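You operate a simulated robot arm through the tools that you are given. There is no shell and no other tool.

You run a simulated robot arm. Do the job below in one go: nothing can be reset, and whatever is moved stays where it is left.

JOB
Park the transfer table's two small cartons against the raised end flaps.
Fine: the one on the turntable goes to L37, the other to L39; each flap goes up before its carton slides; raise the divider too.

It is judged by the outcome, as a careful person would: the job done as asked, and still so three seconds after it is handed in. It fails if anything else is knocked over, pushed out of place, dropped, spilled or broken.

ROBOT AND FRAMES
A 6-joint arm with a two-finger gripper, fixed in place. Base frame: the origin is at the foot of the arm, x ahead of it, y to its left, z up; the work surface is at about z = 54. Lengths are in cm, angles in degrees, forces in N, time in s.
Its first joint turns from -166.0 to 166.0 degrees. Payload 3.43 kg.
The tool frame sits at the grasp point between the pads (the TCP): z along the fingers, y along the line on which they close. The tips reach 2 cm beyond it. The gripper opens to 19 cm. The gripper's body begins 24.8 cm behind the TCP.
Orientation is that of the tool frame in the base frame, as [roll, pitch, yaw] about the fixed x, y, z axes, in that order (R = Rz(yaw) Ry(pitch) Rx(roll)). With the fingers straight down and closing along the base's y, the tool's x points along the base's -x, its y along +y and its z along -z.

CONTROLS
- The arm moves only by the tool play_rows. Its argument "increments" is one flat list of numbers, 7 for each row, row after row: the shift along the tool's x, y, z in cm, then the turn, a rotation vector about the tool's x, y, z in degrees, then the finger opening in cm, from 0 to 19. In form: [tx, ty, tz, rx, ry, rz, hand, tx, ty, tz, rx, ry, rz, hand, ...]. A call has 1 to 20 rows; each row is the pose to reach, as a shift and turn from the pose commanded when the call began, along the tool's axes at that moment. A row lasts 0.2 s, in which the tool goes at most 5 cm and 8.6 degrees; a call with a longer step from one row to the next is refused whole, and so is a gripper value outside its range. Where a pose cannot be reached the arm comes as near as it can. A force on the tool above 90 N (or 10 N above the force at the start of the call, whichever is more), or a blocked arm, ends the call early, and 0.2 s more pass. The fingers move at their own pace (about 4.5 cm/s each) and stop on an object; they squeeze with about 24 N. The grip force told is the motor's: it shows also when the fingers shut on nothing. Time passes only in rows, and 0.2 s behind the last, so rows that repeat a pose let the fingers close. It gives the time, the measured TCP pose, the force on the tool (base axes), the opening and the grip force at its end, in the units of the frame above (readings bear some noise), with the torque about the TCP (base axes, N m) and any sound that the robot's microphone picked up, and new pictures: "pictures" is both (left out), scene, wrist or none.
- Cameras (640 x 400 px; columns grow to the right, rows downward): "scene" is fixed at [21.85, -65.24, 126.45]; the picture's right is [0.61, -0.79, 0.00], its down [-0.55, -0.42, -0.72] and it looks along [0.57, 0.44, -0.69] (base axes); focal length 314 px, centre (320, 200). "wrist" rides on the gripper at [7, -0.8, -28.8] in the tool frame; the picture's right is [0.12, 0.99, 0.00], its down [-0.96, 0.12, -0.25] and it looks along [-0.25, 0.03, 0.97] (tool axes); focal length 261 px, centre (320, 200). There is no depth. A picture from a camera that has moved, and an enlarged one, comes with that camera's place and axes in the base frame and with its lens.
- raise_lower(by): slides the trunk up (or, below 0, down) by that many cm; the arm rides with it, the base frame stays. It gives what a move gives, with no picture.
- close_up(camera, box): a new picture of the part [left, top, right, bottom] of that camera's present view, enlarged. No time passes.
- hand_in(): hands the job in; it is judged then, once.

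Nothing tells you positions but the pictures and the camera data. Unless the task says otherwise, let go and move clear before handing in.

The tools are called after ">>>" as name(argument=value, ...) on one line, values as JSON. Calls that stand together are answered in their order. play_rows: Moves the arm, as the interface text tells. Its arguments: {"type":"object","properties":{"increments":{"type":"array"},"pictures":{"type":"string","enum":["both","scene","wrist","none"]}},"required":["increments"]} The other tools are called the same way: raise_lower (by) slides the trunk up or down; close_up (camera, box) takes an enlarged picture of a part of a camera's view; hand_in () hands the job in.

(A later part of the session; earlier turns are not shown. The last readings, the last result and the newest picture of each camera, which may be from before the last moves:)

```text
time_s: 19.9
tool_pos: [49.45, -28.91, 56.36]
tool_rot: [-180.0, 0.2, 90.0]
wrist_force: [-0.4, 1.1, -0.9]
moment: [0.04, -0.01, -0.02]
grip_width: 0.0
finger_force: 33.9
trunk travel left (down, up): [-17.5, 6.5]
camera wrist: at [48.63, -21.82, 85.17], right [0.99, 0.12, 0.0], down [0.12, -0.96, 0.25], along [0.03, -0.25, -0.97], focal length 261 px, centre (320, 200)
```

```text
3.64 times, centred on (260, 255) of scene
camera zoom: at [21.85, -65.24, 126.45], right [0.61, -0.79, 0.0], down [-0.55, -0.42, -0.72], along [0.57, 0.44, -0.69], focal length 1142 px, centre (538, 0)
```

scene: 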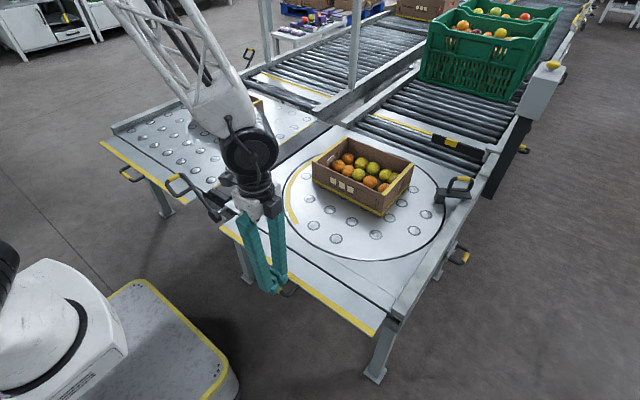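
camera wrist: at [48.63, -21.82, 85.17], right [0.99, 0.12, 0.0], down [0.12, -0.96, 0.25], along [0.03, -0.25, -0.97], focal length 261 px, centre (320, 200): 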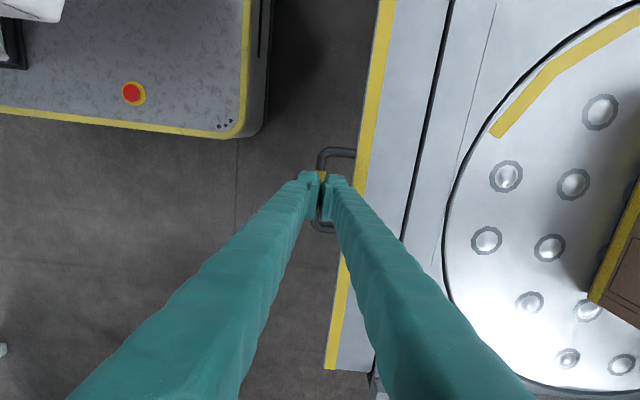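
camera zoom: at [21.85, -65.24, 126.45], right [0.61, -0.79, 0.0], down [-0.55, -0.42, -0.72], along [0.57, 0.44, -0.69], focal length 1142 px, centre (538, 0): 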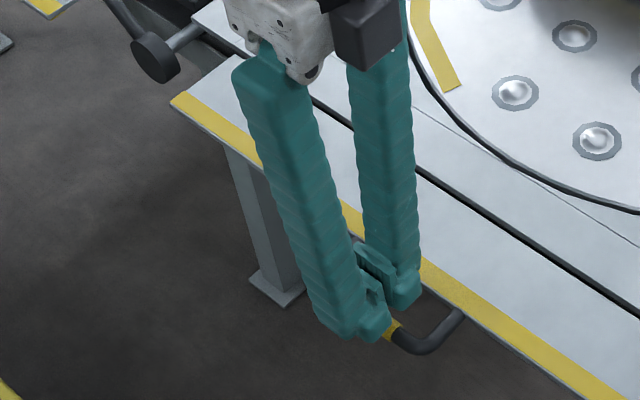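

The two slips show the pads were only pinching the top of the bar: the chord widths put the bar centre at z≈52, with the flap drooping slightly. I'll instead grip the handle's side leg (y≈-24.1) with fingers closing along y, clear of the flap edge and at full depth.

>>> play_rows(increments=[0, 0, -3, 0, 0, 0, 1, 0, 0, -7, 0, 0, 0, 3, 0.5, 0, -7, 0, 0, -8.2, 5, 1, 0, -7, 0, 0, -16.4, 5, 1.5, 0, -7, 0, 0, -24.6, 5, 2, 0, -7, 0, 0, -32.8, 5, 2.5, 0, -7, 0, 0, -41, 5, 3, 0, -7, 0, 0, -49.2, 5, 3.5, 0.1, -7, 0, 0, -57.4, 5, 4, 0.2, -7, 0, 0, -65.6, 5, 4.4, 0.3, -7, 0, 0, -73.8, 5, 4.8, 0.4, -7, 0, 0, -82, 5, 4.8, 0.4, -7, 0, 0, -90, 5, 4.8, 0.4, -7, 0, 0, -90, 5], pictures="wrist")

>>> close_up(camera="wrist", box=[220, 100, 420, 225])

```text
time_s: 22.9
tool_pos: [49.95, -23.99, 63.35]
tool_rot: [-179.8, 0.0, -179.9]
wrist_force: [-0.3, -0.2, 0.5]
moment: [-0.02, 0.01, 0.05]
grip_width: 4.97
finger_force: 0.1
trunk travel left (down, up): [-17.5, 6.5]
camera wrist: at [42.84, -24.83, 92.24], right [-0.12, 0.99, 0.0], down [0.96, 0.12, 0.25], along [0.25, 0.03, -0.97], focal length 261 px, centre (320, 200)
```

wrist: 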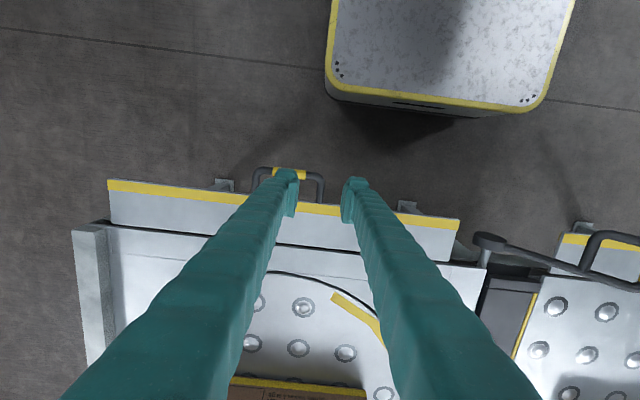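

```text
3.20 times, centred on (320, 162) of wrist
camera zoom: at [42.84, -24.83, 92.24], right [-0.12, 0.99, 0.0], down [0.96, 0.12, 0.25], along [0.25, 0.03, -0.97], focal length 834 px, centre (320, 320)
```

zoom: 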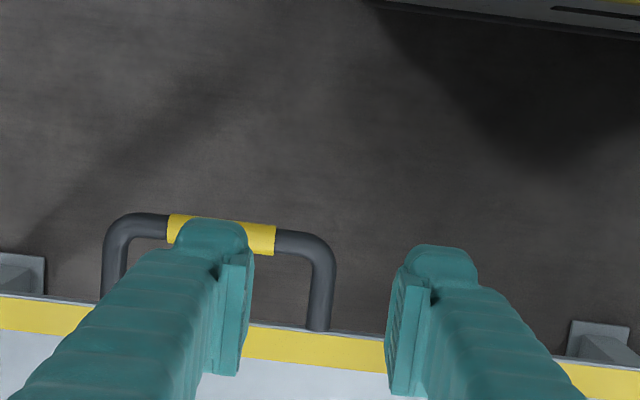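

The leg is centred between the open fingers. I lower to z≈52 and close fully on it.

>>> play_rows(increments=[0.1, 0.1, 4, 0, 0, 0, 5, 0.2, 0.15, 8, 0, 0, 0, 5, 0.2, 0.15, 10, 0, 0, 0, 5, 0.2, 0.15, 11.4, 0, 0, 0, 5, 0.2, 0.15, 11.4, 0, 0, 0, 5], pictures="wrist")

>>> close_up(camera="wrist", box=[220, 120, 420, 245])

```text
time_s: 23.6
tool_pos: [49.41, -24.02, 55.46]
tool_rot: [-179.6, 0.1, 179.8]
wrist_force: [-13.2, 6.4, 76.2]
moment: [-2.73, 0.49, -0.4]
grip_width: 4.86
finger_force: 0.0
trunk travel left (down, up): [-17.5, 6.5]
stopped in row 3: the force on the tool passed its limit at 119 N (the readings are from after the stop); the commanded pose is now the measured one
camera wrist: at [42.34, -24.79, 84.2], right [-0.12, 0.99, -0.01], down [0.96, 0.12, 0.25], along [0.25, 0.02, -0.97], focal length 261 px, centre (320, 200)
```

wrist: 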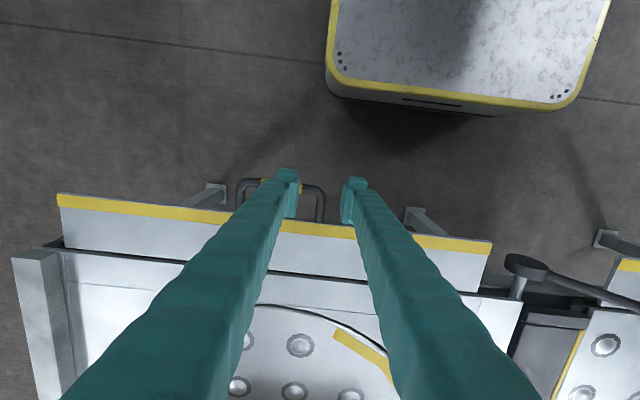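

```text
3.20 times, centred on (320, 182) of wrist
camera zoom: at [42.34, -24.79, 84.2], right [-0.12, 0.99, -0.01], down [0.96, 0.12, 0.25], along [0.25, 0.02, -0.97], focal length 834 px, centre (320, 256)
```

zoom: 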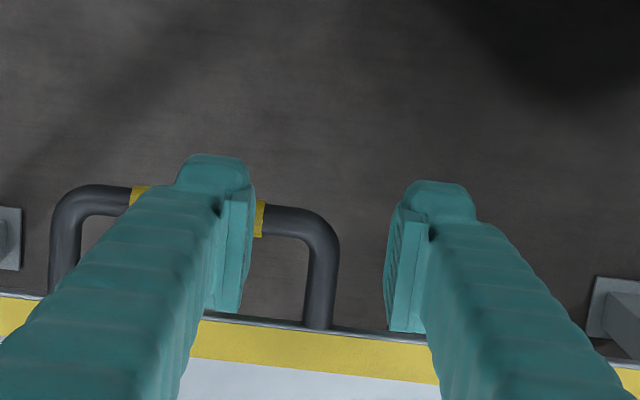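

The inner finger is resting on the bar (it's too wide for the U), so I back off at once and look at the finger profile and handle from both cameras.

>>> play_rows(increments=[0, 0, -2, 0, 0, 0, 5, 0, 0, -4, 0, 0, 0, 5, 0, 0, -4, 0, 0, 0, 5], pictures="none")

>>> close_up(camera="scene", box=[220, 210, 320, 300])

>>> close_up(camera="wrist", box=[240, 140, 400, 240])

```text
time_s: 24.4
tool_pos: [49.74, -24.04, 59.11]
tool_rot: [-179.7, 0.2, -180.0]
wrist_force: [-1.0, -0.6, 0.7]
moment: [0.02, -0.02, -0.01]
grip_width: 5.0
finger_force: 0.0
trunk travel left (down, up): [-17.5, 6.5]
```

```text
4.44 times, centred on (270, 255) of scene
camera zoom: at [21.85, -65.24, 126.45], right [0.61, -0.79, 0.0], down [-0.55, -0.42, -0.72], along [0.57, 0.44, -0.69], focal length 1396 px, centre (542, -44)
```

zoom: 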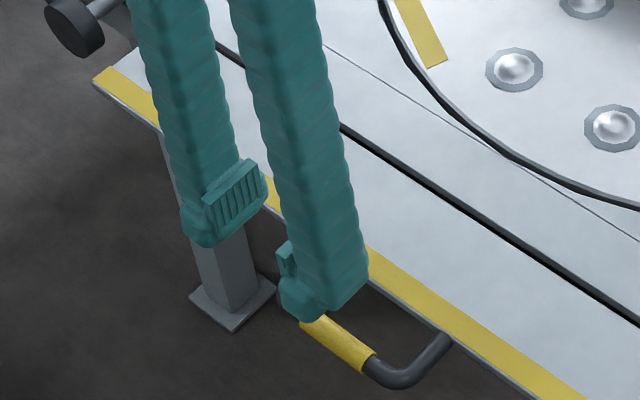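

```text
4.00 times, centred on (320, 190) of wrist
camera zoom: at [42.55, -24.84, 87.96], right [-0.12, 0.99, 0.0], down [0.96, 0.12, 0.25], along [0.25, 0.03, -0.97], focal length 1043 px, centre (320, 240)
```

zoom: 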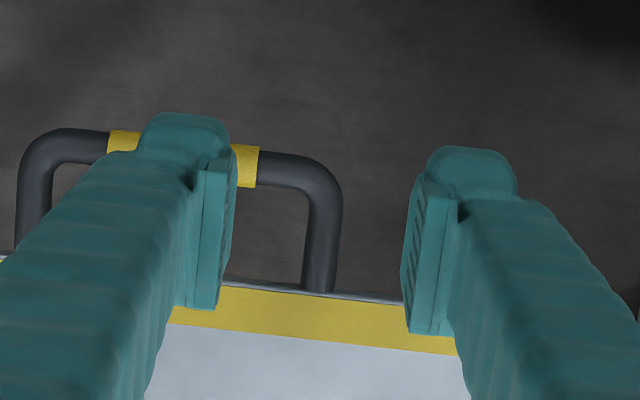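

The pads end a bit above the nubs, so I need about 1 cm more depth on the bar, with the finger body leaning away from the flap. I'll rotate back to closing along x, tilt 10° outward and come down over the bar again.

>>> play_rows(increments=[0, 0, -2, 0, 0, 0, 4, 0, 0, -4, 0, 0, 0, 3, 0.1, -0.6, -4, 0, 0, 8.2, 2.4, 0.2, -1.2, -4, 0, 0, 16.4, 2.4, 0.3, -1.8, -4, 0, 0, 24.6, 2.4, 0.4, -2.4, -4, 0, 0, 32.8, 2.4, 0.5, -3, -4, 0, 0, 41, 2.4, 0.6, -3.6, -4, 0, 0, 49.2, 2.4, 0.7, -4.2, -4, 0, 0, 57.4, 2.4, 0.8, -4.6, -4, 0, 0, 65.6, 2.4, 0.8, -4.85, -4, 0, 0, 73.8, 2.4, 0.8, -4.85, -4, 0, 0, 82, 2.4, 0.8, -4.85, -4, 0, 0, 90, 2.4, 0.8, -4.85, -4, 0, 0, 90, 2.4], pictures="none")

```text
time_s: 27.4
tool_pos: [48.76, -28.93, 63.04]
tool_rot: [179.9, 0.3, 90.0]
wrist_force: [0.2, 0.0, 0.2]
moment: [-0.01, -0.01, -0.04]
grip_width: 2.4
finger_force: 0.1
trunk travel left (down, up): [-17.5, 6.5]
```

>>> play_rows(increments=[0, 0.1, 2, -5, 0, 0, 2.3, 0, 0.14, 4, -10, 0, 0, 2.2, 0, 0.14, 5, -10, 0, 0, 2.2, 0, 0.14, 5, -10, 0, 0, 2.2], pictures="wrist")

>>> close_up(camera="wrist", box=[240, 120, 400, 220])

>>> close_up(camera="scene", box=[220, 220, 320, 300])

```text
time_s: 28.4
tool_pos: [48.75, -28.96, 58.0]
tool_rot: [170.0, 0.3, 90.0]
wrist_force: [0.8, -0.3, 0.5]
moment: [0.02, 0.01, 0.02]
grip_width: 2.28
finger_force: 0.0
trunk travel left (down, up): [-17.5, 6.5]
camera wrist: at [42.86, -21.78, 86.18], right [0.98, 0.12, 0.17], down [0.07, -0.96, 0.27], along [0.2, -0.25, -0.95], focal length 261 px, centre (320, 200)
```

wrist: 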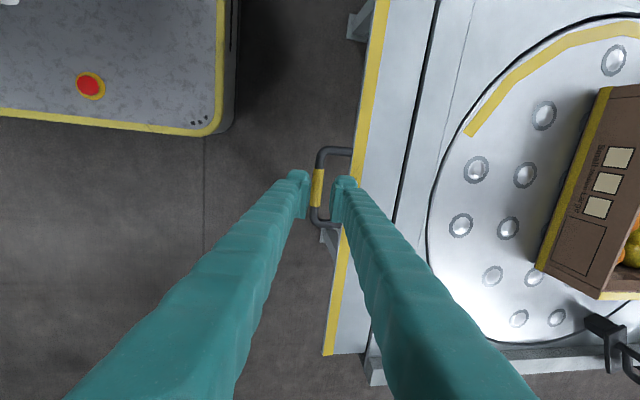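

```text
4.00 times, centred on (320, 170) of wrist
camera zoom: at [42.86, -21.78, 86.18], right [0.98, 0.12, 0.17], down [0.07, -0.96, 0.27], along [0.2, -0.25, -0.95], focal length 1043 px, centre (320, 320)
```

zoom: 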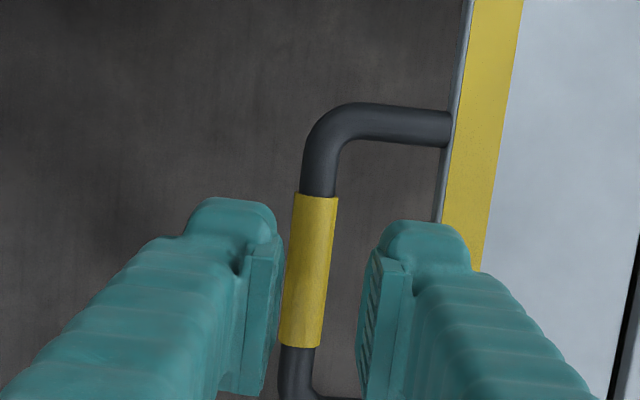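

```text
5.00 times, centred on (270, 260) of scene
camera zoom: at [21.85, -65.24, 126.45], right [0.61, -0.79, 0.0], down [-0.55, -0.42, -0.72], along [0.57, 0.44, -0.69], focal length 1570 px, centre (570, -100)
```

zoom: 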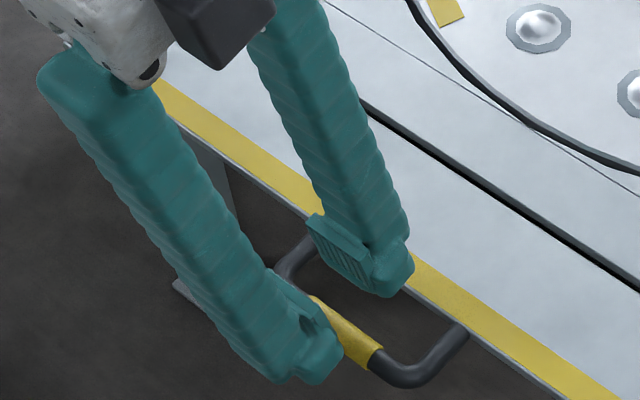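

>>> play_rows(increments=[0, -0.26, 1.48, 0, 0, 0, 2.2, 0, -0.52, 2.95, 0, 0, 0, 2.2, 0, -0.7, 3.94, 0, 0, 0, 2.2, 0, -0.82, 4.9, 0, 0, 0, 2.2, 0, -0.82, 4.9, 0, 0, 0, 2.2], pictures="wrist")

>>> close_up(camera="wrist", box=[240, 120, 400, 220])

>>> close_up(camera="scene", box=[220, 220, 320, 300])

```text
time_s: 29.6
tool_pos: [48.94, -28.88, 53.27]
tool_rot: [169.9, 0.3, 89.9]
wrist_force: [-11.2, 0.5, 50.2]
moment: [0.84, -2.13, 0.23]
grip_width: 2.34
finger_force: 0.3
trunk travel left (down, up): [-17.5, 6.5]
camera wrist: at [43.06, -21.72, 81.49], right [0.98, 0.12, 0.18], down [0.07, -0.96, 0.27], along [0.2, -0.25, -0.95], focal length 261 px, centre (320, 200)
```

wrist: 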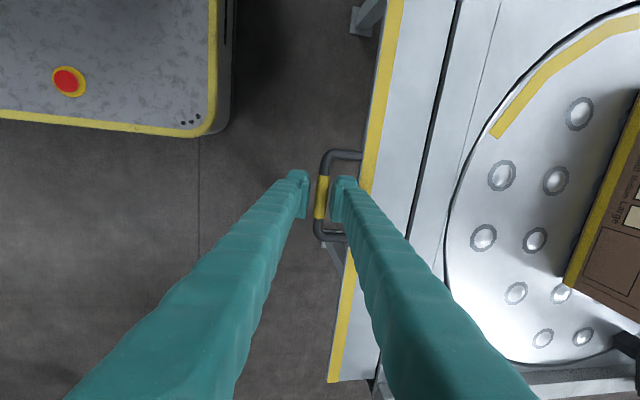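

```text
4.00 times, centred on (320, 170) of wrist
camera zoom: at [43.06, -21.72, 81.49], right [0.98, 0.12, 0.18], down [0.07, -0.96, 0.27], along [0.2, -0.25, -0.95], focal length 1043 px, centre (320, 320)
```

zoom: 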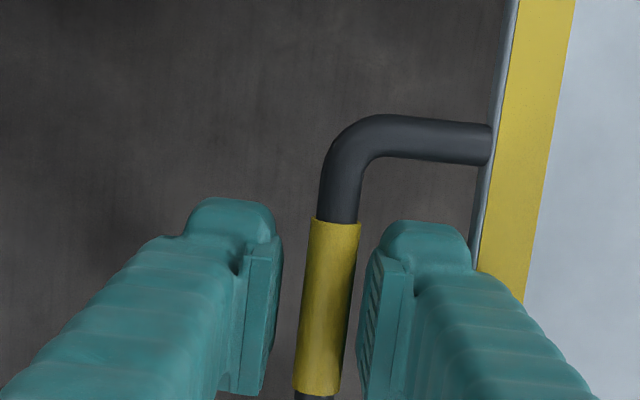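

```text
5.00 times, centred on (270, 260) of scene
camera zoom: at [21.85, -65.24, 126.45], right [0.61, -0.79, 0.0], down [-0.55, -0.42, -0.72], along [0.57, 0.44, -0.69], focal length 1570 px, centre (570, -100)
```

zoom: 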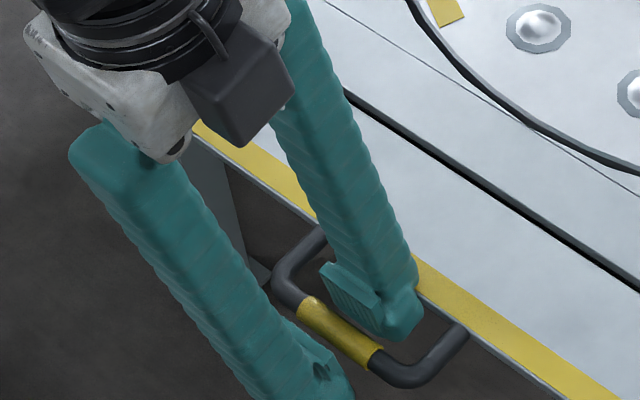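

The finger just overlaps the flap edge by a couple of millimetres; measured slack in the U is about 6 mm, so I lift a little, shift 3 mm toward the robot and go down again.

>>> play_rows(increments=[0, 0, -1.5, 0, 0, 0, 2.2, 0, -0.32, -1.5, 0, 0, 0, 2.2, 0, -0.32, -0.7, 0, 0, 0, 2.2, 0, -0.32, 0.1, 0, 0, 0, 2.2, 0, -0.32, 0.1, 0, 0, 0, 2.2], pictures="wrist")

>>> close_up(camera="wrist", box=[240, 120, 400, 220])

```text
time_s: 30.8
tool_pos: [48.71, -28.91, 52.96]
tool_rot: [170.1, 0.1, 90.0]
wrist_force: [-0.1, -0.4, -0.2]
moment: [0.01, -0.02, 0.0]
grip_width: 2.3
finger_force: 0.1
trunk travel left (down, up): [-17.5, 6.5]
camera wrist: at [42.99, -21.87, 81.2], right [0.98, 0.12, 0.17], down [0.07, -0.96, 0.27], along [0.2, -0.25, -0.95], focal length 261 px, centre (320, 200)
```

wrist: 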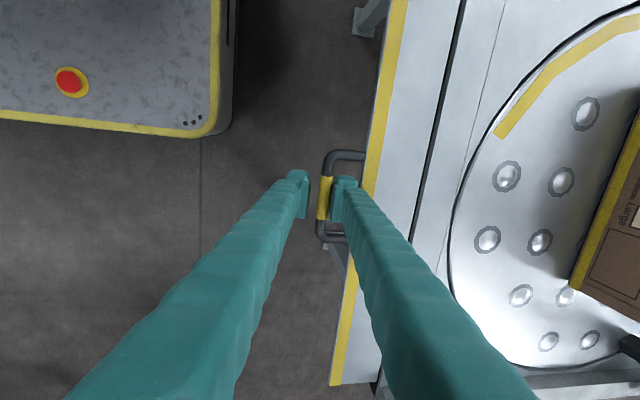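

```text
4.00 times, centred on (320, 170) of wrist
camera zoom: at [42.99, -21.87, 81.2], right [0.98, 0.12, 0.17], down [0.07, -0.96, 0.27], along [0.2, -0.25, -0.95], focal length 1043 px, centre (320, 320)
```

zoom: 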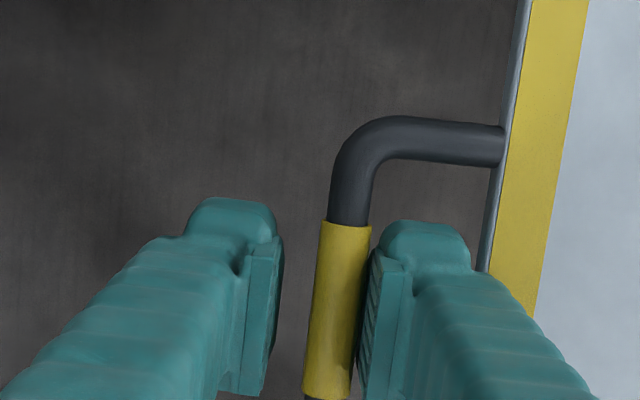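

>>> play_rows(increments=[0, 0.2, 0.1, 0, 0, 0, 1.7, 0, 0.45, 0.1, 0, 0, 0, 1.2, 0, 0.45, 0.1, 0, 0, 0, 0, 0, 0.45, 0.1, 0, 0, 0, 0, 0, 0.45, 0.1, 0, 0, 0, 0], pictures="none")

```text
time_s: 32.0
tool_pos: [49.14, -28.89, 53.04]
tool_rot: [169.9, 0.3, 90.0]
wrist_force: [15.1, -0.8, -1.7]
moment: [0.09, -0.01, -0.09]
grip_width: 0.76
finger_force: 41.7
trunk travel left (down, up): [-17.5, 6.5]
```

>>> play_rows(increments=[0, 0.05, -0.4, 0, 0, 0, 0, 0, 0.1, -0.8, 0, 0, 0, 0], pictures="wrist")

>>> close_up(camera="scene", box=[200, 210, 320, 300])

```text
time_s: 32.6
tool_pos: [49.25, -28.95, 53.67]
tool_rot: [170.0, 0.2, 90.1]
wrist_force: [35.1, 10.6, -6.4]
moment: [-1.12, 0.04, -0.28]
grip_width: 0.72
finger_force: 40.9
trunk travel left (down, up): [-17.5, 6.5]
camera wrist: at [43.32, -21.77, 81.87], right [0.98, 0.12, 0.17], down [0.07, -0.96, 0.27], along [0.2, -0.25, -0.95], focal length 261 px, centre (320, 200)
```

wrist: 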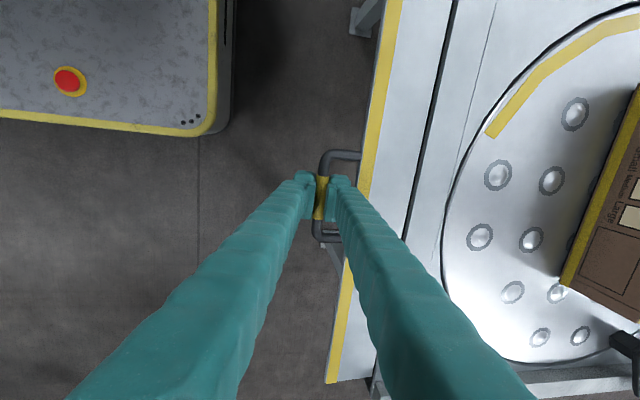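

```text
4.44 times, centred on (260, 255) of scene
camera zoom: at [21.85, -65.24, 126.45], right [0.61, -0.79, 0.0], down [-0.55, -0.42, -0.72], along [0.57, 0.44, -0.69], focal length 1396 px, centre (587, -44)
```

zoom: 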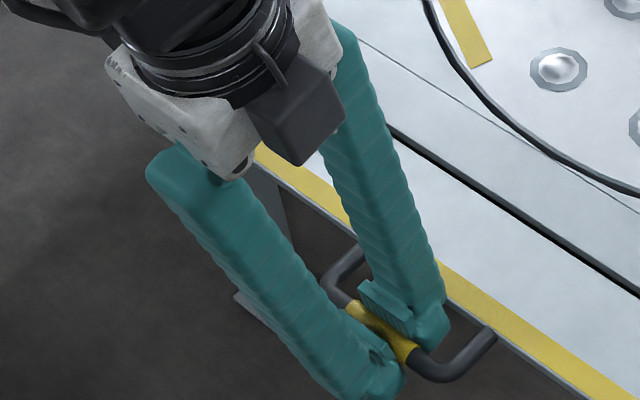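

The bar is now held well inside the pads and the force is small upward. I continue lifting slowly along the arc and check.

>>> play_rows(increments=[0, 0.25, -0.5, 0, 0, 0, 0, 0, 0.37, -0.95, 0, 0, 0, 0, 0, 0.53, -1.43, 0, 0, 0, 0, 0, 0.69, -1.91, 0, 0, 0, 0], pictures="none")

>>> close_up(camera="scene", box=[200, 200, 320, 300])

```text
time_s: 33.6
tool_pos: [49.43, -28.98, 55.68]
tool_rot: [169.9, 0.3, 89.9]
wrist_force: [54.1, 16.4, -16.8]
moment: [-0.65, 0.12, -0.09]
grip_width: 0.75
finger_force: 41.2
trunk travel left (down, up): [-17.5, 6.5]
```

```text
4.00 times, centred on (260, 250) of scene
camera zoom: at [21.85, -65.24, 126.45], right [0.61, -0.79, 0.0], down [-0.55, -0.42, -0.72], along [0.57, 0.44, -0.69], focal length 1256 px, centre (560, 0)
```

zoom: 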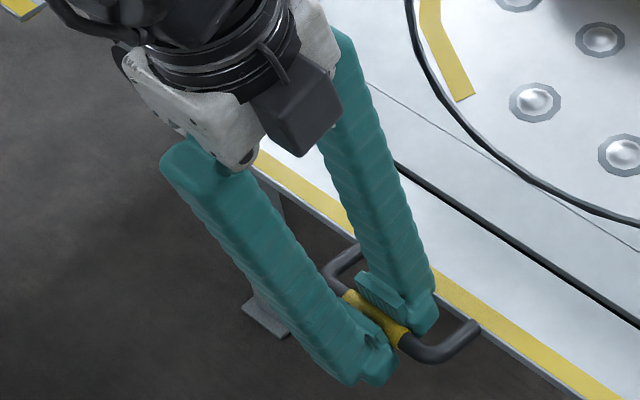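

The flap is coming up with the grip holding; the bar pulls the tool toward the hinge, so I add a bit more +x as I continue.

>>> play_rows(increments=[0.05, 0.4, -0.4, 0, 0, 0, 0, 0.05, 0.6, -0.85, 0, 0, 0, 0, 0.05, 0.85, -1.3, 0, 0, 0, 0, 0.05, 1.1, -1.79, 0, 0, 0, 0], pictures="scene")

```text
time_s: 34.6
tool_pos: [50.35, -28.85, 57.64]
tool_rot: [169.9, 0.3, 89.8]
wrist_force: [18.5, -14.2, -11.9]
moment: [-0.36, 0.04, -0.07]
grip_width: 0.75
finger_force: 41.6
trunk travel left (down, up): [-17.5, 6.5]
```

scene: 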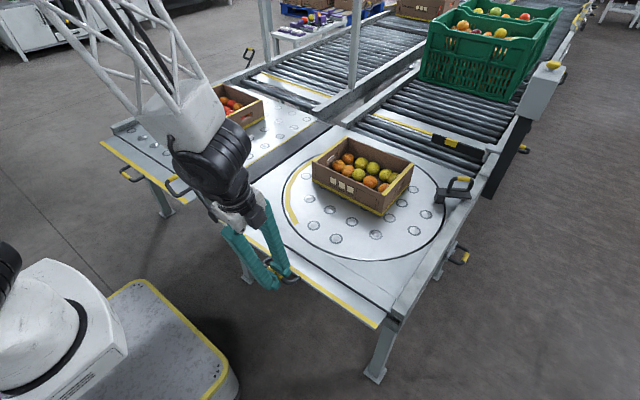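

>>> close_up(camera="scene", box=[210, 190, 400, 340])

>>> close_up(camera="wrist", box=[220, 50, 540, 400])

```text
2.67 times, centred on (305, 265) of scene
camera zoom: at [21.85, -65.24, 126.45], right [0.61, -0.79, 0.0], down [-0.55, -0.42, -0.72], along [0.57, 0.44, -0.69], focal length 837 px, centre (360, 27)
```

zoom: 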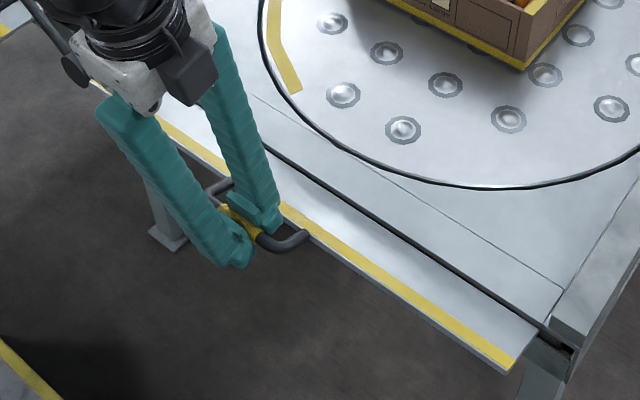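

```text
1.14 times, centred on (380, 225) of wrist
camera zoom: at [44.37, -21.77, 85.85], right [0.98, 0.12, 0.17], down [0.07, -0.96, 0.27], along [0.2, -0.25, -0.95], focal length 298 px, centre (251, 171)
```

zoom: 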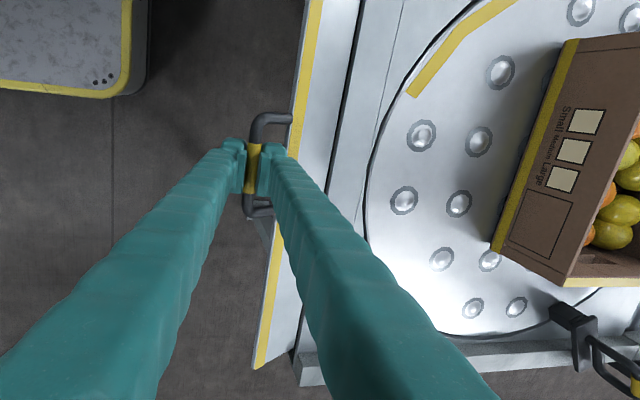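

>>> play_rows(increments=[-0.02, 0.3, -0.4, 0, 0, 0, 0, -0.02, 0.6, -0.82, 0, 0, 0, 0, -0.02, 0.92, -1.2, 0, 0, 0, 0, -0.02, 1.27, -1.59, 0, 0, 0, 0, -0.02, 1.6, -1.95, 0, 0, 0, 0, -0.02, 1.95, -2.31, 0, 0, 0, 0], pictures="none")

```text
time_s: 36.0
tool_pos: [51.88, -28.88, 60.17]
tool_rot: [169.9, 0.3, 89.9]
wrist_force: [33.5, -14.0, -30.7]
moment: [0.06, 0.07, -0.01]
grip_width: 0.77
finger_force: 41.8
trunk travel left (down, up): [-17.5, 6.5]
```

>>> play_rows(increments=[0, 0.5, -0.12, 0, 0, 0, 0, 0, 1.06, -0.3, 0, 0, 0, 0, 0, 1.46, -0.57, 0, 0, 0, 0, 0, 1.87, -0.84, 0, 0, 0, 0, 0, 2.3, -1.07, 0, 0, 0, 0, 0, 2.74, -1.3, 0, 0, 0, 0, 0, 3.28, -1.53, 0, 0, 0, 0, 0, 3.82, -1.76, 0, 0, 0, 0], pictures="scene")

>>> close_up(camera="scene", box=[210, 180, 400, 330])

```text
time_s: 37.8
tool_pos: [55.21, -28.78, 62.6]
tool_rot: [169.9, 0.3, 90.0]
wrist_force: [10.6, 10.9, -19.3]
moment: [-0.05, 0.09, -0.07]
grip_width: 0.73
finger_force: 40.9
trunk travel left (down, up): [-17.5, 6.5]
```

scene: 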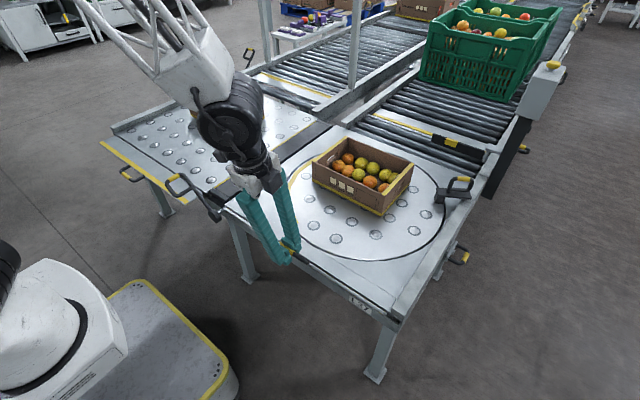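

```text
2.67 times, centred on (305, 255) of scene
camera zoom: at [21.85, -65.24, 126.45], right [0.61, -0.79, 0.0], down [-0.55, -0.42, -0.72], along [0.57, 0.44, -0.69], focal length 837 px, centre (360, 53)
```

zoom: 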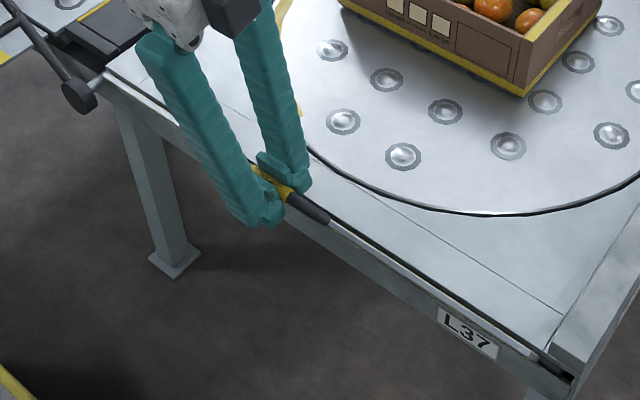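

The raised flap uncovers the label L37 on the turntable lane's front, so the mapping is the straightforward one. I continue swinging the flap toward vertical.

>>> play_rows(increments=[0, 0.57, -0.11, 0, 0, 0, 0, 0, 1.15, -0.22, 0, 0, 0, 0, 0, 1.7, -0.33, 0, 0, 0, 0, 0, 2.28, -0.43, 0, 0, 0, 0, 0, 2.85, -0.48, 0, 0, 0, 0, 0, 3.43, -0.51, 0, 0, 0, 0, 0, 4.0, -0.5, 0, 0, 0, 0, 0, 4.6, -0.49, 0, 0, 0, 0], pictures="scene")

>>> close_up(camera="scene", box=[210, 180, 400, 330])

```text
time_s: 39.6
tool_pos: [59.67, -28.91, 63.97]
tool_rot: [170.0, 0.3, 89.9]
wrist_force: [12.0, 9.3, -7.4]
moment: [0.19, 0.03, -0.1]
grip_width: 0.75
finger_force: 41.5
trunk travel left (down, up): [-17.5, 6.5]
```

scene: 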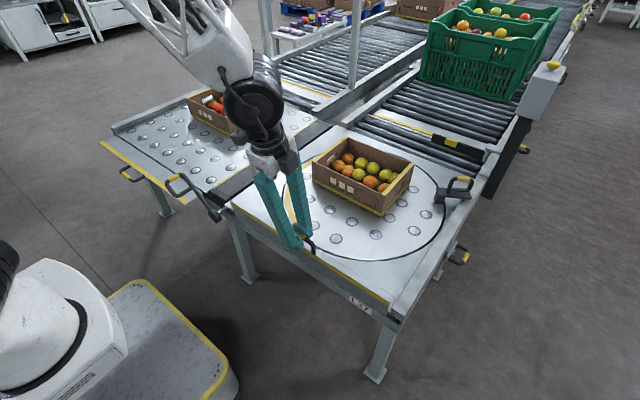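

```text
2.67 times, centred on (305, 255) of scene
camera zoom: at [21.85, -65.24, 126.45], right [0.61, -0.79, 0.0], down [-0.55, -0.42, -0.72], along [0.57, 0.44, -0.69], focal length 837 px, centre (360, 53)
```

zoom: 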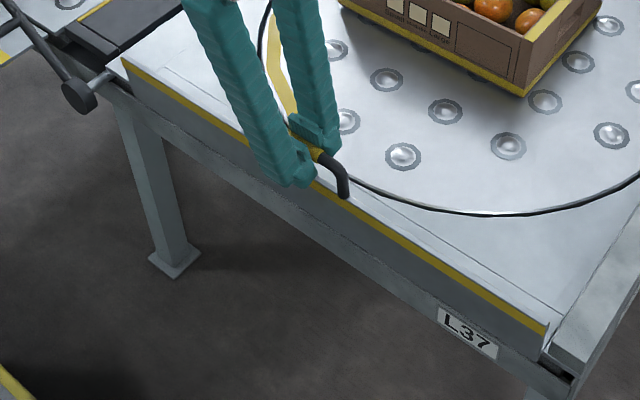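

>>> play_rows(increments=[0, 0.4, 0.04, 0, 0, 0, 0, 0, 0.8, 0.08, 0, 0, 0, 0, 0, 1.2, 0.14, 0, 0, 0, 0, 0, 1.2, 0.14, 0, 0, 0, 0], pictures="none")

>>> close_up(camera="scene", box=[210, 180, 400, 330])

```text
time_s: 40.6
tool_pos: [60.47, -28.9, 63.97]
tool_rot: [170.0, 0.1, 90.0]
wrist_force: [-68.1, -20.9, 11.2]
moment: [-0.01, -0.02, 0.04]
grip_width: 0.75
finger_force: 41.5
trunk travel left (down, up): [-17.5, 6.5]
```

```text
2.67 times, centred on (305, 255) of scene
camera zoom: at [21.85, -65.24, 126.45], right [0.61, -0.79, 0.0], down [-0.55, -0.42, -0.72], along [0.57, 0.44, -0.69], focal length 837 px, centre (360, 53)
```

zoom: 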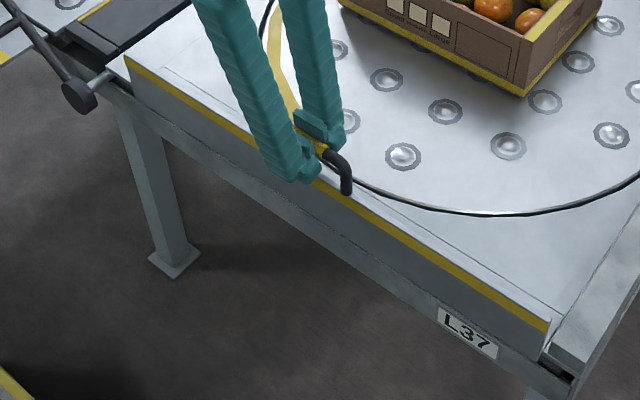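

The flap has hit its stop at about vertical. I relax the push and open the fingers slightly, keeping the outer finger as a catch, to see whether it stays up.

>>> play_rows(increments=[0, -0.25, 0, 0, 0, 0, 0, 0, -0.25, 0, 0, 0, 0, 1.5, 0, -0.25, 0, 0, 0, 0, 2.5, 0, -0.25, 0, 0, 0, 0, 3, 0, -0.25, 0, 0, 0, 0, 3], pictures="wrist")

>>> close_up(camera="scene", box=[210, 180, 400, 330])

>>> close_up(camera="wrist", box=[240, 120, 400, 220])

```text
time_s: 41.8
tool_pos: [60.63, -28.86, 64.03]
tool_rot: [169.9, 0.3, 90.0]
wrist_force: [-1.4, -0.2, 0.5]
moment: [0.02, -0.02, -0.01]
grip_width: 3.01
finger_force: 0.0
trunk travel left (down, up): [-17.5, 6.5]
camera wrist: at [54.77, -21.7, 92.23], right [0.98, 0.12, 0.17], down [0.07, -0.96, 0.27], along [0.2, -0.25, -0.95], focal length 261 px, centre (320, 200)
```

wrist: 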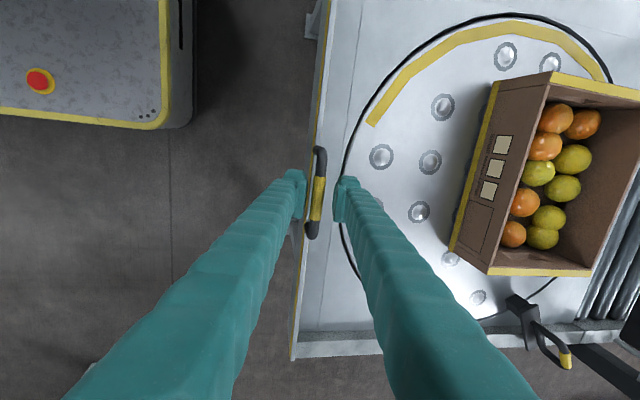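

```text
2.67 times, centred on (305, 255) of scene
camera zoom: at [21.85, -65.24, 126.45], right [0.61, -0.79, 0.0], down [-0.55, -0.42, -0.72], along [0.57, 0.44, -0.69], focal length 837 px, centre (360, 53)
```

zoom: 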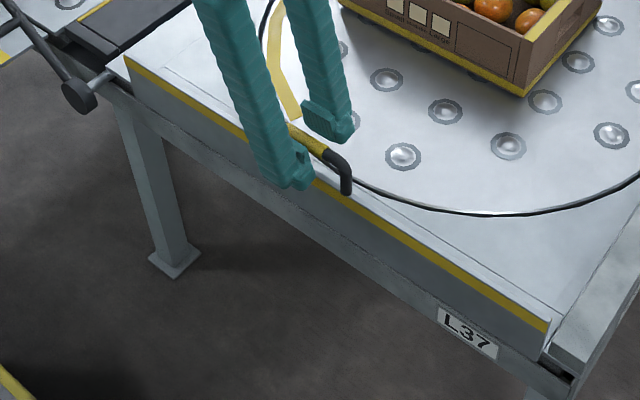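

```text
4.00 times, centred on (320, 170) of wrist
camera zoom: at [54.77, -21.7, 92.23], right [0.98, 0.12, 0.17], down [0.07, -0.96, 0.27], along [0.2, -0.25, -0.95], focal length 1043 px, centre (320, 320)
```

zoom: 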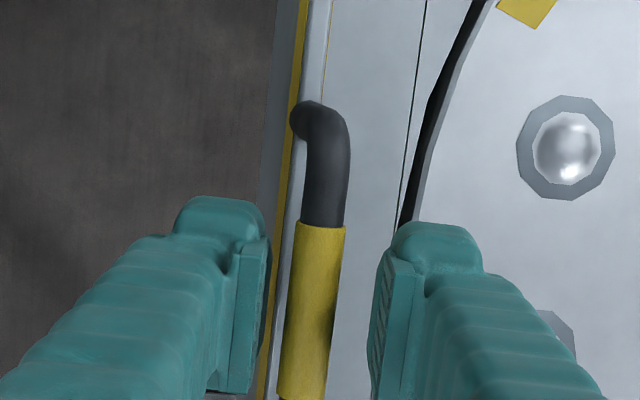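

L37's flap stays up on its own. Next is the divider crank (grip bar at about (54, 17.5, 63), shaft along x at y≈5): I'll back out upward, square the tool, and move to the +y side of the crank to push it up and over.

>>> play_rows(increments=[0, 0, -2, 0, 0, 0, 3, 0, 0, -5, 0, 0, 0, 3, 0, 0.5, -10, 0, 0, 0, 2, 0, 1.0, -14, 0, 0, 0, 1, 0, 1.0, -14, 5, 0, 0, 0, 0, 1.0, -14, 10, 0, 0, 0, 0, 1.0, -14, 10, 0, 0, 0], pictures="scene")

```text
refused: row 3 steps farther than a row can; nothing moved
```

>>> play_rows(increments=[0, 0, -2, 0, 0, 0, 3, 0, 0, -5, 0, 0, 0, 3, 0, 0.5, -9.5, 0, 0, 0, 2, 0, 1.0, -14, 0, 0, 0, 1, 0, 1.0, -14, 5, 0, 0, 0, 0, 1.0, -14, 10, 0, 0, 0, 0, 1.0, -14, 10, 0, 0, 0], pictures="scene")

```text
time_s: 43.4
tool_pos: [58.95, -28.85, 78.08]
tool_rot: [179.9, 0.4, 90.0]
wrist_force: [-0.3, -0.8, 0.4]
moment: [0.0, 0.0, 0.0]
grip_width: 0.0
finger_force: 24.0
trunk travel left (down, up): [-17.5, 6.5]
```

scene: 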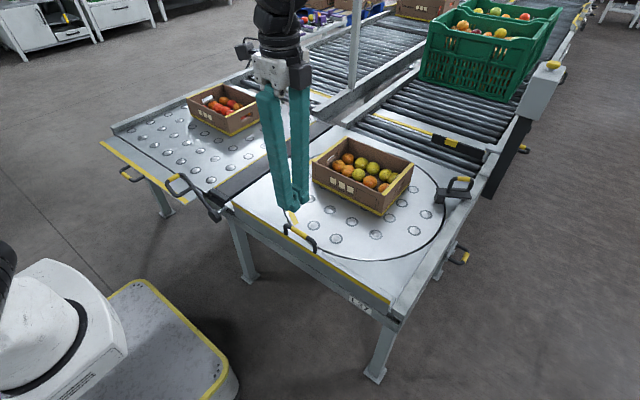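

>>> play_rows(increments=[4.35, -0.4, 0, 0, 0, -7.5, 0, 8.7, -0.8, 0, 0, 0, -15, 0, 13, -1.2, 0, 0, 0, -22.5, 0, 17.4, -1.6, 0, 0, 0, -30, 0, 21.7, -2, 0, 0, 0, -37.5, 0, 26, -2.4, 0, 0, 0, -45, 0, 30.4, -2.8, 0, 0, 0, -52.5, 0, 34.7, -3.2, 0, 0, 0, -60, 0, 39, -3.6, 0, 0, 0, -67.5, 0, 43.4, -4, 0, 0, 0, -75, 0, 47.8, -4.5, 0, 0, 0, -82.5, 0, 52, -4.95, 0, 0, 0, -90, 0, 52, -4.95, 0, 0, 0, -90, 0])

>>> close_up(camera="wrist", box=[200, 80, 440, 230])

```text
time_s: 46.2
tool_pos: [54.23, 23.47, 77.88]
tool_rot: [-179.7, 0.2, -179.9]
wrist_force: [-0.1, 0.1, -0.5]
moment: [0.03, 0.01, 0.03]
grip_width: 0.0
finger_force: 23.8
trunk travel left (down, up): [-17.5, 6.5]
camera wrist: at [47.15, 22.64, 106.65], right [-0.12, 0.99, -0.01], down [0.96, 0.12, 0.25], along [0.25, 0.03, -0.97], focal length 261 px, centre (320, 200)
```

scene: 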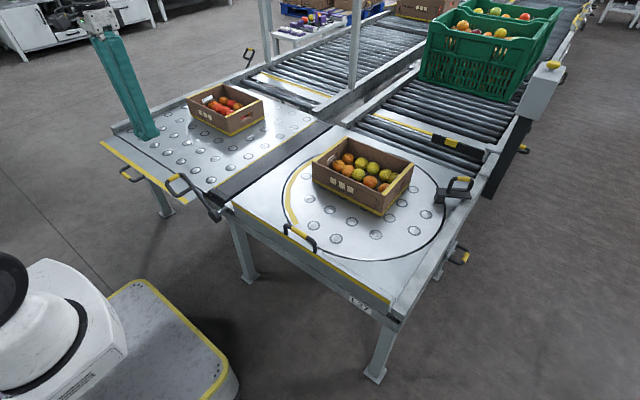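
wrist: 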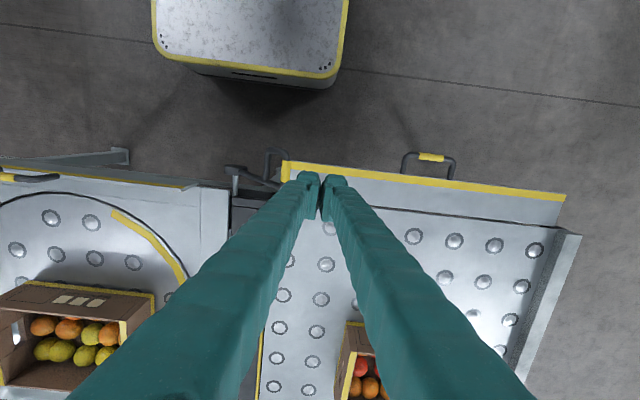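

```text
2.67 times, centred on (320, 155) of wrist
camera zoom: at [47.15, 22.64, 106.65], right [-0.12, 0.99, -0.01], down [0.96, 0.12, 0.25], along [0.25, 0.03, -0.97], focal length 695 px, centre (320, 320)
```

zoom: 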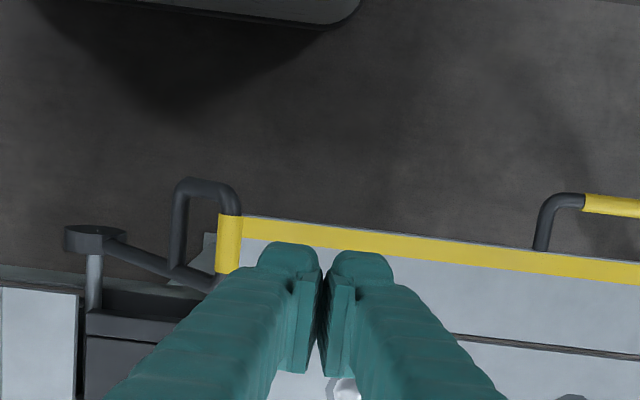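

The crank's grip bar is at (54.1, 17.7) as estimated, and the closed fingers are on its +y side. I lower to tip height 57 and then push toward -y.

>>> play_rows(increments=[0.3, 0, 4.7, 0, 0, 0, 0, 0.3, 0, 9.4, 0, 0, 0, 0, 0.3, 0, 14.1, 0, 0, 0, 0, 0.3, 0, 18.8, 0, 0, 0, 0, 0.3, 0, 18.8, 0, 0, 0, 0], pictures="wrist")

>>> close_up(camera="wrist", box=[200, 120, 440, 270])

>>> close_up(camera="scene", box=[120, 120, 280, 240])

```text
time_s: 47.4
tool_pos: [53.79, 22.99, 58.94]
tool_rot: [-179.7, 0.2, 180.0]
wrist_force: [0.1, -0.7, 0.6]
moment: [0.03, -0.03, -0.01]
grip_width: 0.0
finger_force: 24.1
trunk travel left (down, up): [-17.5, 6.5]
camera wrist: at [46.68, 22.37, 87.75], right [-0.12, 0.99, -0.01], down [0.96, 0.12, 0.25], along [0.25, 0.02, -0.97], focal length 261 px, centre (320, 200)
```

wrist: 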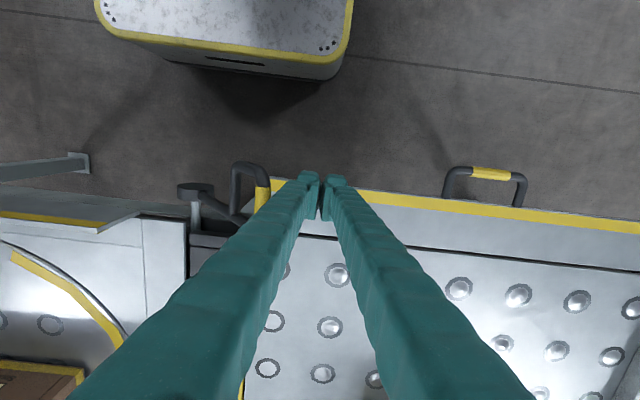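

```text
2.67 times, centred on (320, 195) of wrist
camera zoom: at [46.68, 22.37, 87.75], right [-0.12, 0.99, -0.01], down [0.96, 0.12, 0.25], along [0.25, 0.02, -0.97], focal length 695 px, centre (320, 213)
```

zoom: 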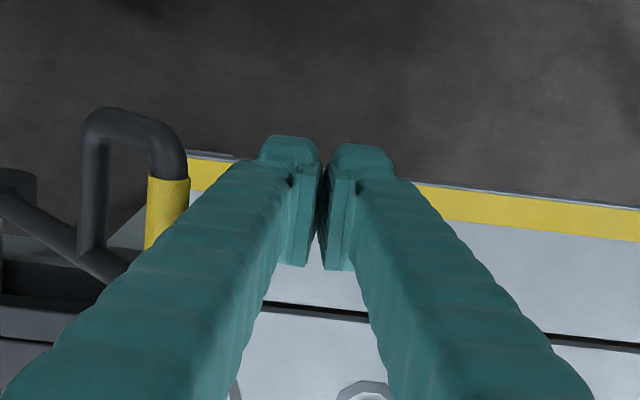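

```text
3.33 times, centred on (200, 180) of scene
camera zoom: at [21.85, -65.24, 126.45], right [0.61, -0.79, 0.0], down [-0.55, -0.42, -0.72], along [0.57, 0.44, -0.69], focal length 1047 px, centre (720, 267)
```

zoom: 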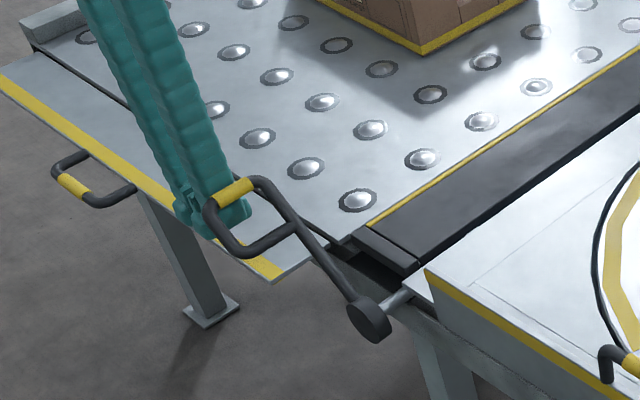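

>>> play_rows(increments=[0, -1.5, 0, 0, 0, 0, 0, 0, -2.8, 0, 0, 0, 0, 0, 0, -3.8, 0, 0, 0, 0, 0, 0, -4.8, 0, 0, 0, 0, 0, 0, -5.8, 0, 0, 0, 0, 0], pictures="scene")

>>> close_up(camera="scene", box=[120, 120, 280, 240])

```text
time_s: 48.6
tool_pos: [53.92, 17.13, 58.89]
tool_rot: [-179.7, 0.2, 180.0]
wrist_force: [0.5, 6.8, 5.3]
moment: [-0.71, 0.03, 0.03]
grip_width: 0.02
finger_force: 24.0
trunk travel left (down, up): [-17.5, 6.5]
```

scene: 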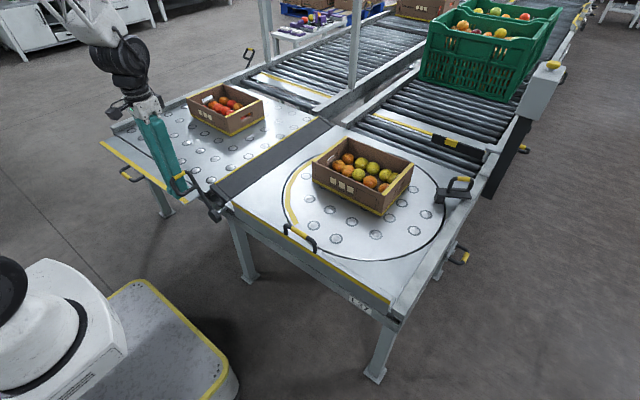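

```text
3.33 times, centred on (200, 180) of scene
camera zoom: at [21.85, -65.24, 126.45], right [0.61, -0.79, 0.0], down [-0.55, -0.42, -0.72], along [0.57, 0.44, -0.69], focal length 1047 px, centre (720, 267)
```

zoom: 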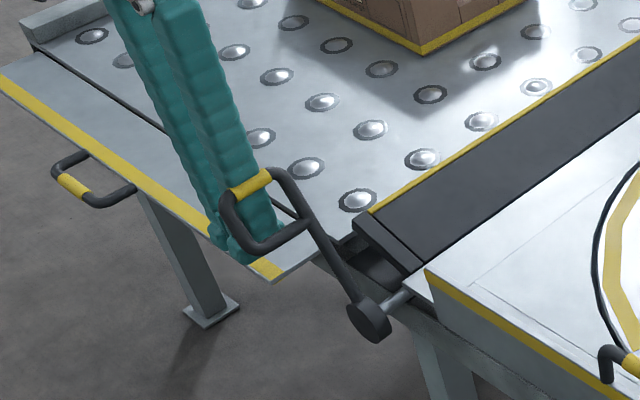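

The crank turns easily and the divider's edge is lifting. I keep pushing.

>>> play_rows(increments=[0, -1, 0, 0, 0, 0, 0, 0, -2, 0, 0, 0, 0, 0, 0, -3, 0, 0, 0, 0, 0, 0, -4, 0, 0, 0, 0, 0, 0, -5, 0, 0, 0, 0, 0, 0, -6, 0, 0, 0, 0, 0, 0, -7, 0, 0, 0, 0, 0, 0, -8, 0, 0, 0, 0, 0, 0, -9, 0, 0, 0, 0, 0], pictures="scene")

>>> close_up(camera="scene", box=[120, 120, 280, 240])

```text
time_s: 50.6
tool_pos: [53.82, 8.23, 59.02]
tool_rot: [-179.6, 0.1, 179.9]
wrist_force: [0.2, -0.2, -1.3]
moment: [-0.04, -0.01, 0.0]
grip_width: 0.02
finger_force: 24.0
trunk travel left (down, up): [-17.5, 6.5]
```

scene: 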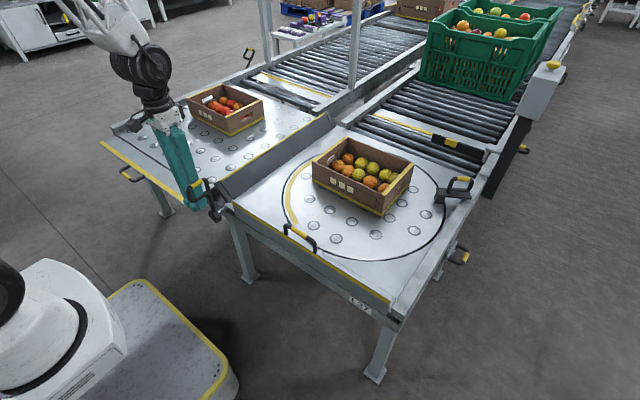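

```text
3.33 times, centred on (200, 180) of scene
camera zoom: at [21.85, -65.24, 126.45], right [0.61, -0.79, 0.0], down [-0.55, -0.42, -0.72], along [0.57, 0.44, -0.69], focal length 1047 px, centre (720, 267)
```

zoom: 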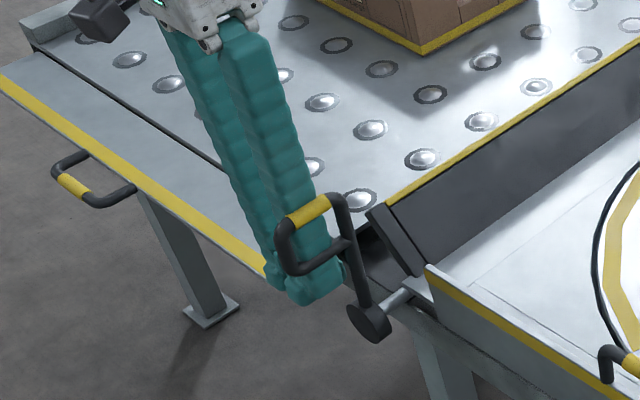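

>>> play_rows(increments=[0, -0.8, 0, 0, 0, 0, 0, 0, -1.6, 0, 0, 0, 0, 0, 0, -2.4, 0, 0, 0, 0, 0, 0, -3.2, 0, 0, 0, 0, 0, 0, -4, 0, 0, 0, 0, 0, 0, -4.8, 0, 0, 0, 0, 0], pictures="scene")

>>> close_up(camera="scene", box=[120, 120, 280, 240])

```text
time_s: 52.0
tool_pos: [53.75, 3.53, 59.02]
tool_rot: [-179.7, 0.1, -180.0]
wrist_force: [0.6, -0.4, 0.1]
moment: [-0.04, -0.01, 0.02]
grip_width: 0.0
finger_force: 24.4
trunk travel left (down, up): [-17.5, 6.5]
```

scene: 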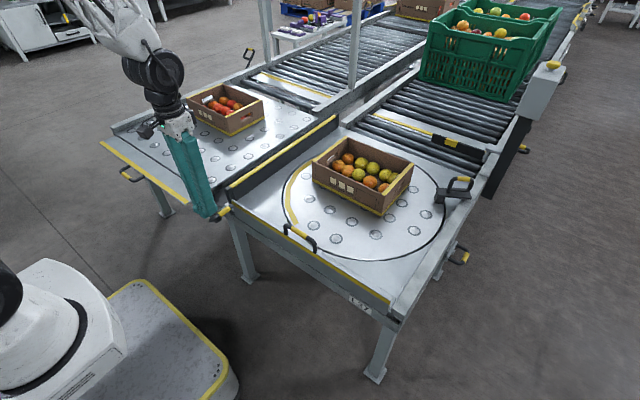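

```text
3.33 times, centred on (200, 180) of scene
camera zoom: at [21.85, -65.24, 126.45], right [0.61, -0.79, 0.0], down [-0.55, -0.42, -0.72], along [0.57, 0.44, -0.69], focal length 1047 px, centre (720, 267)
```

zoom: 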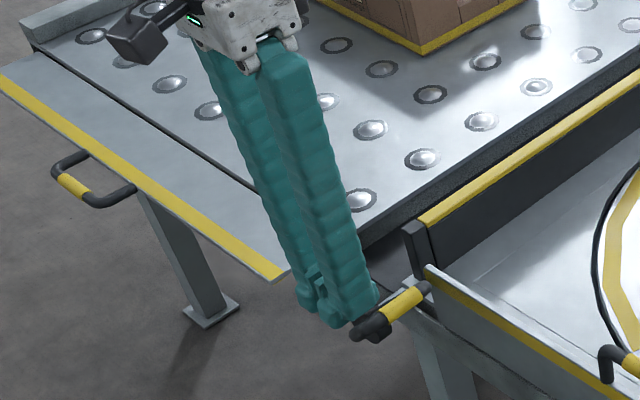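

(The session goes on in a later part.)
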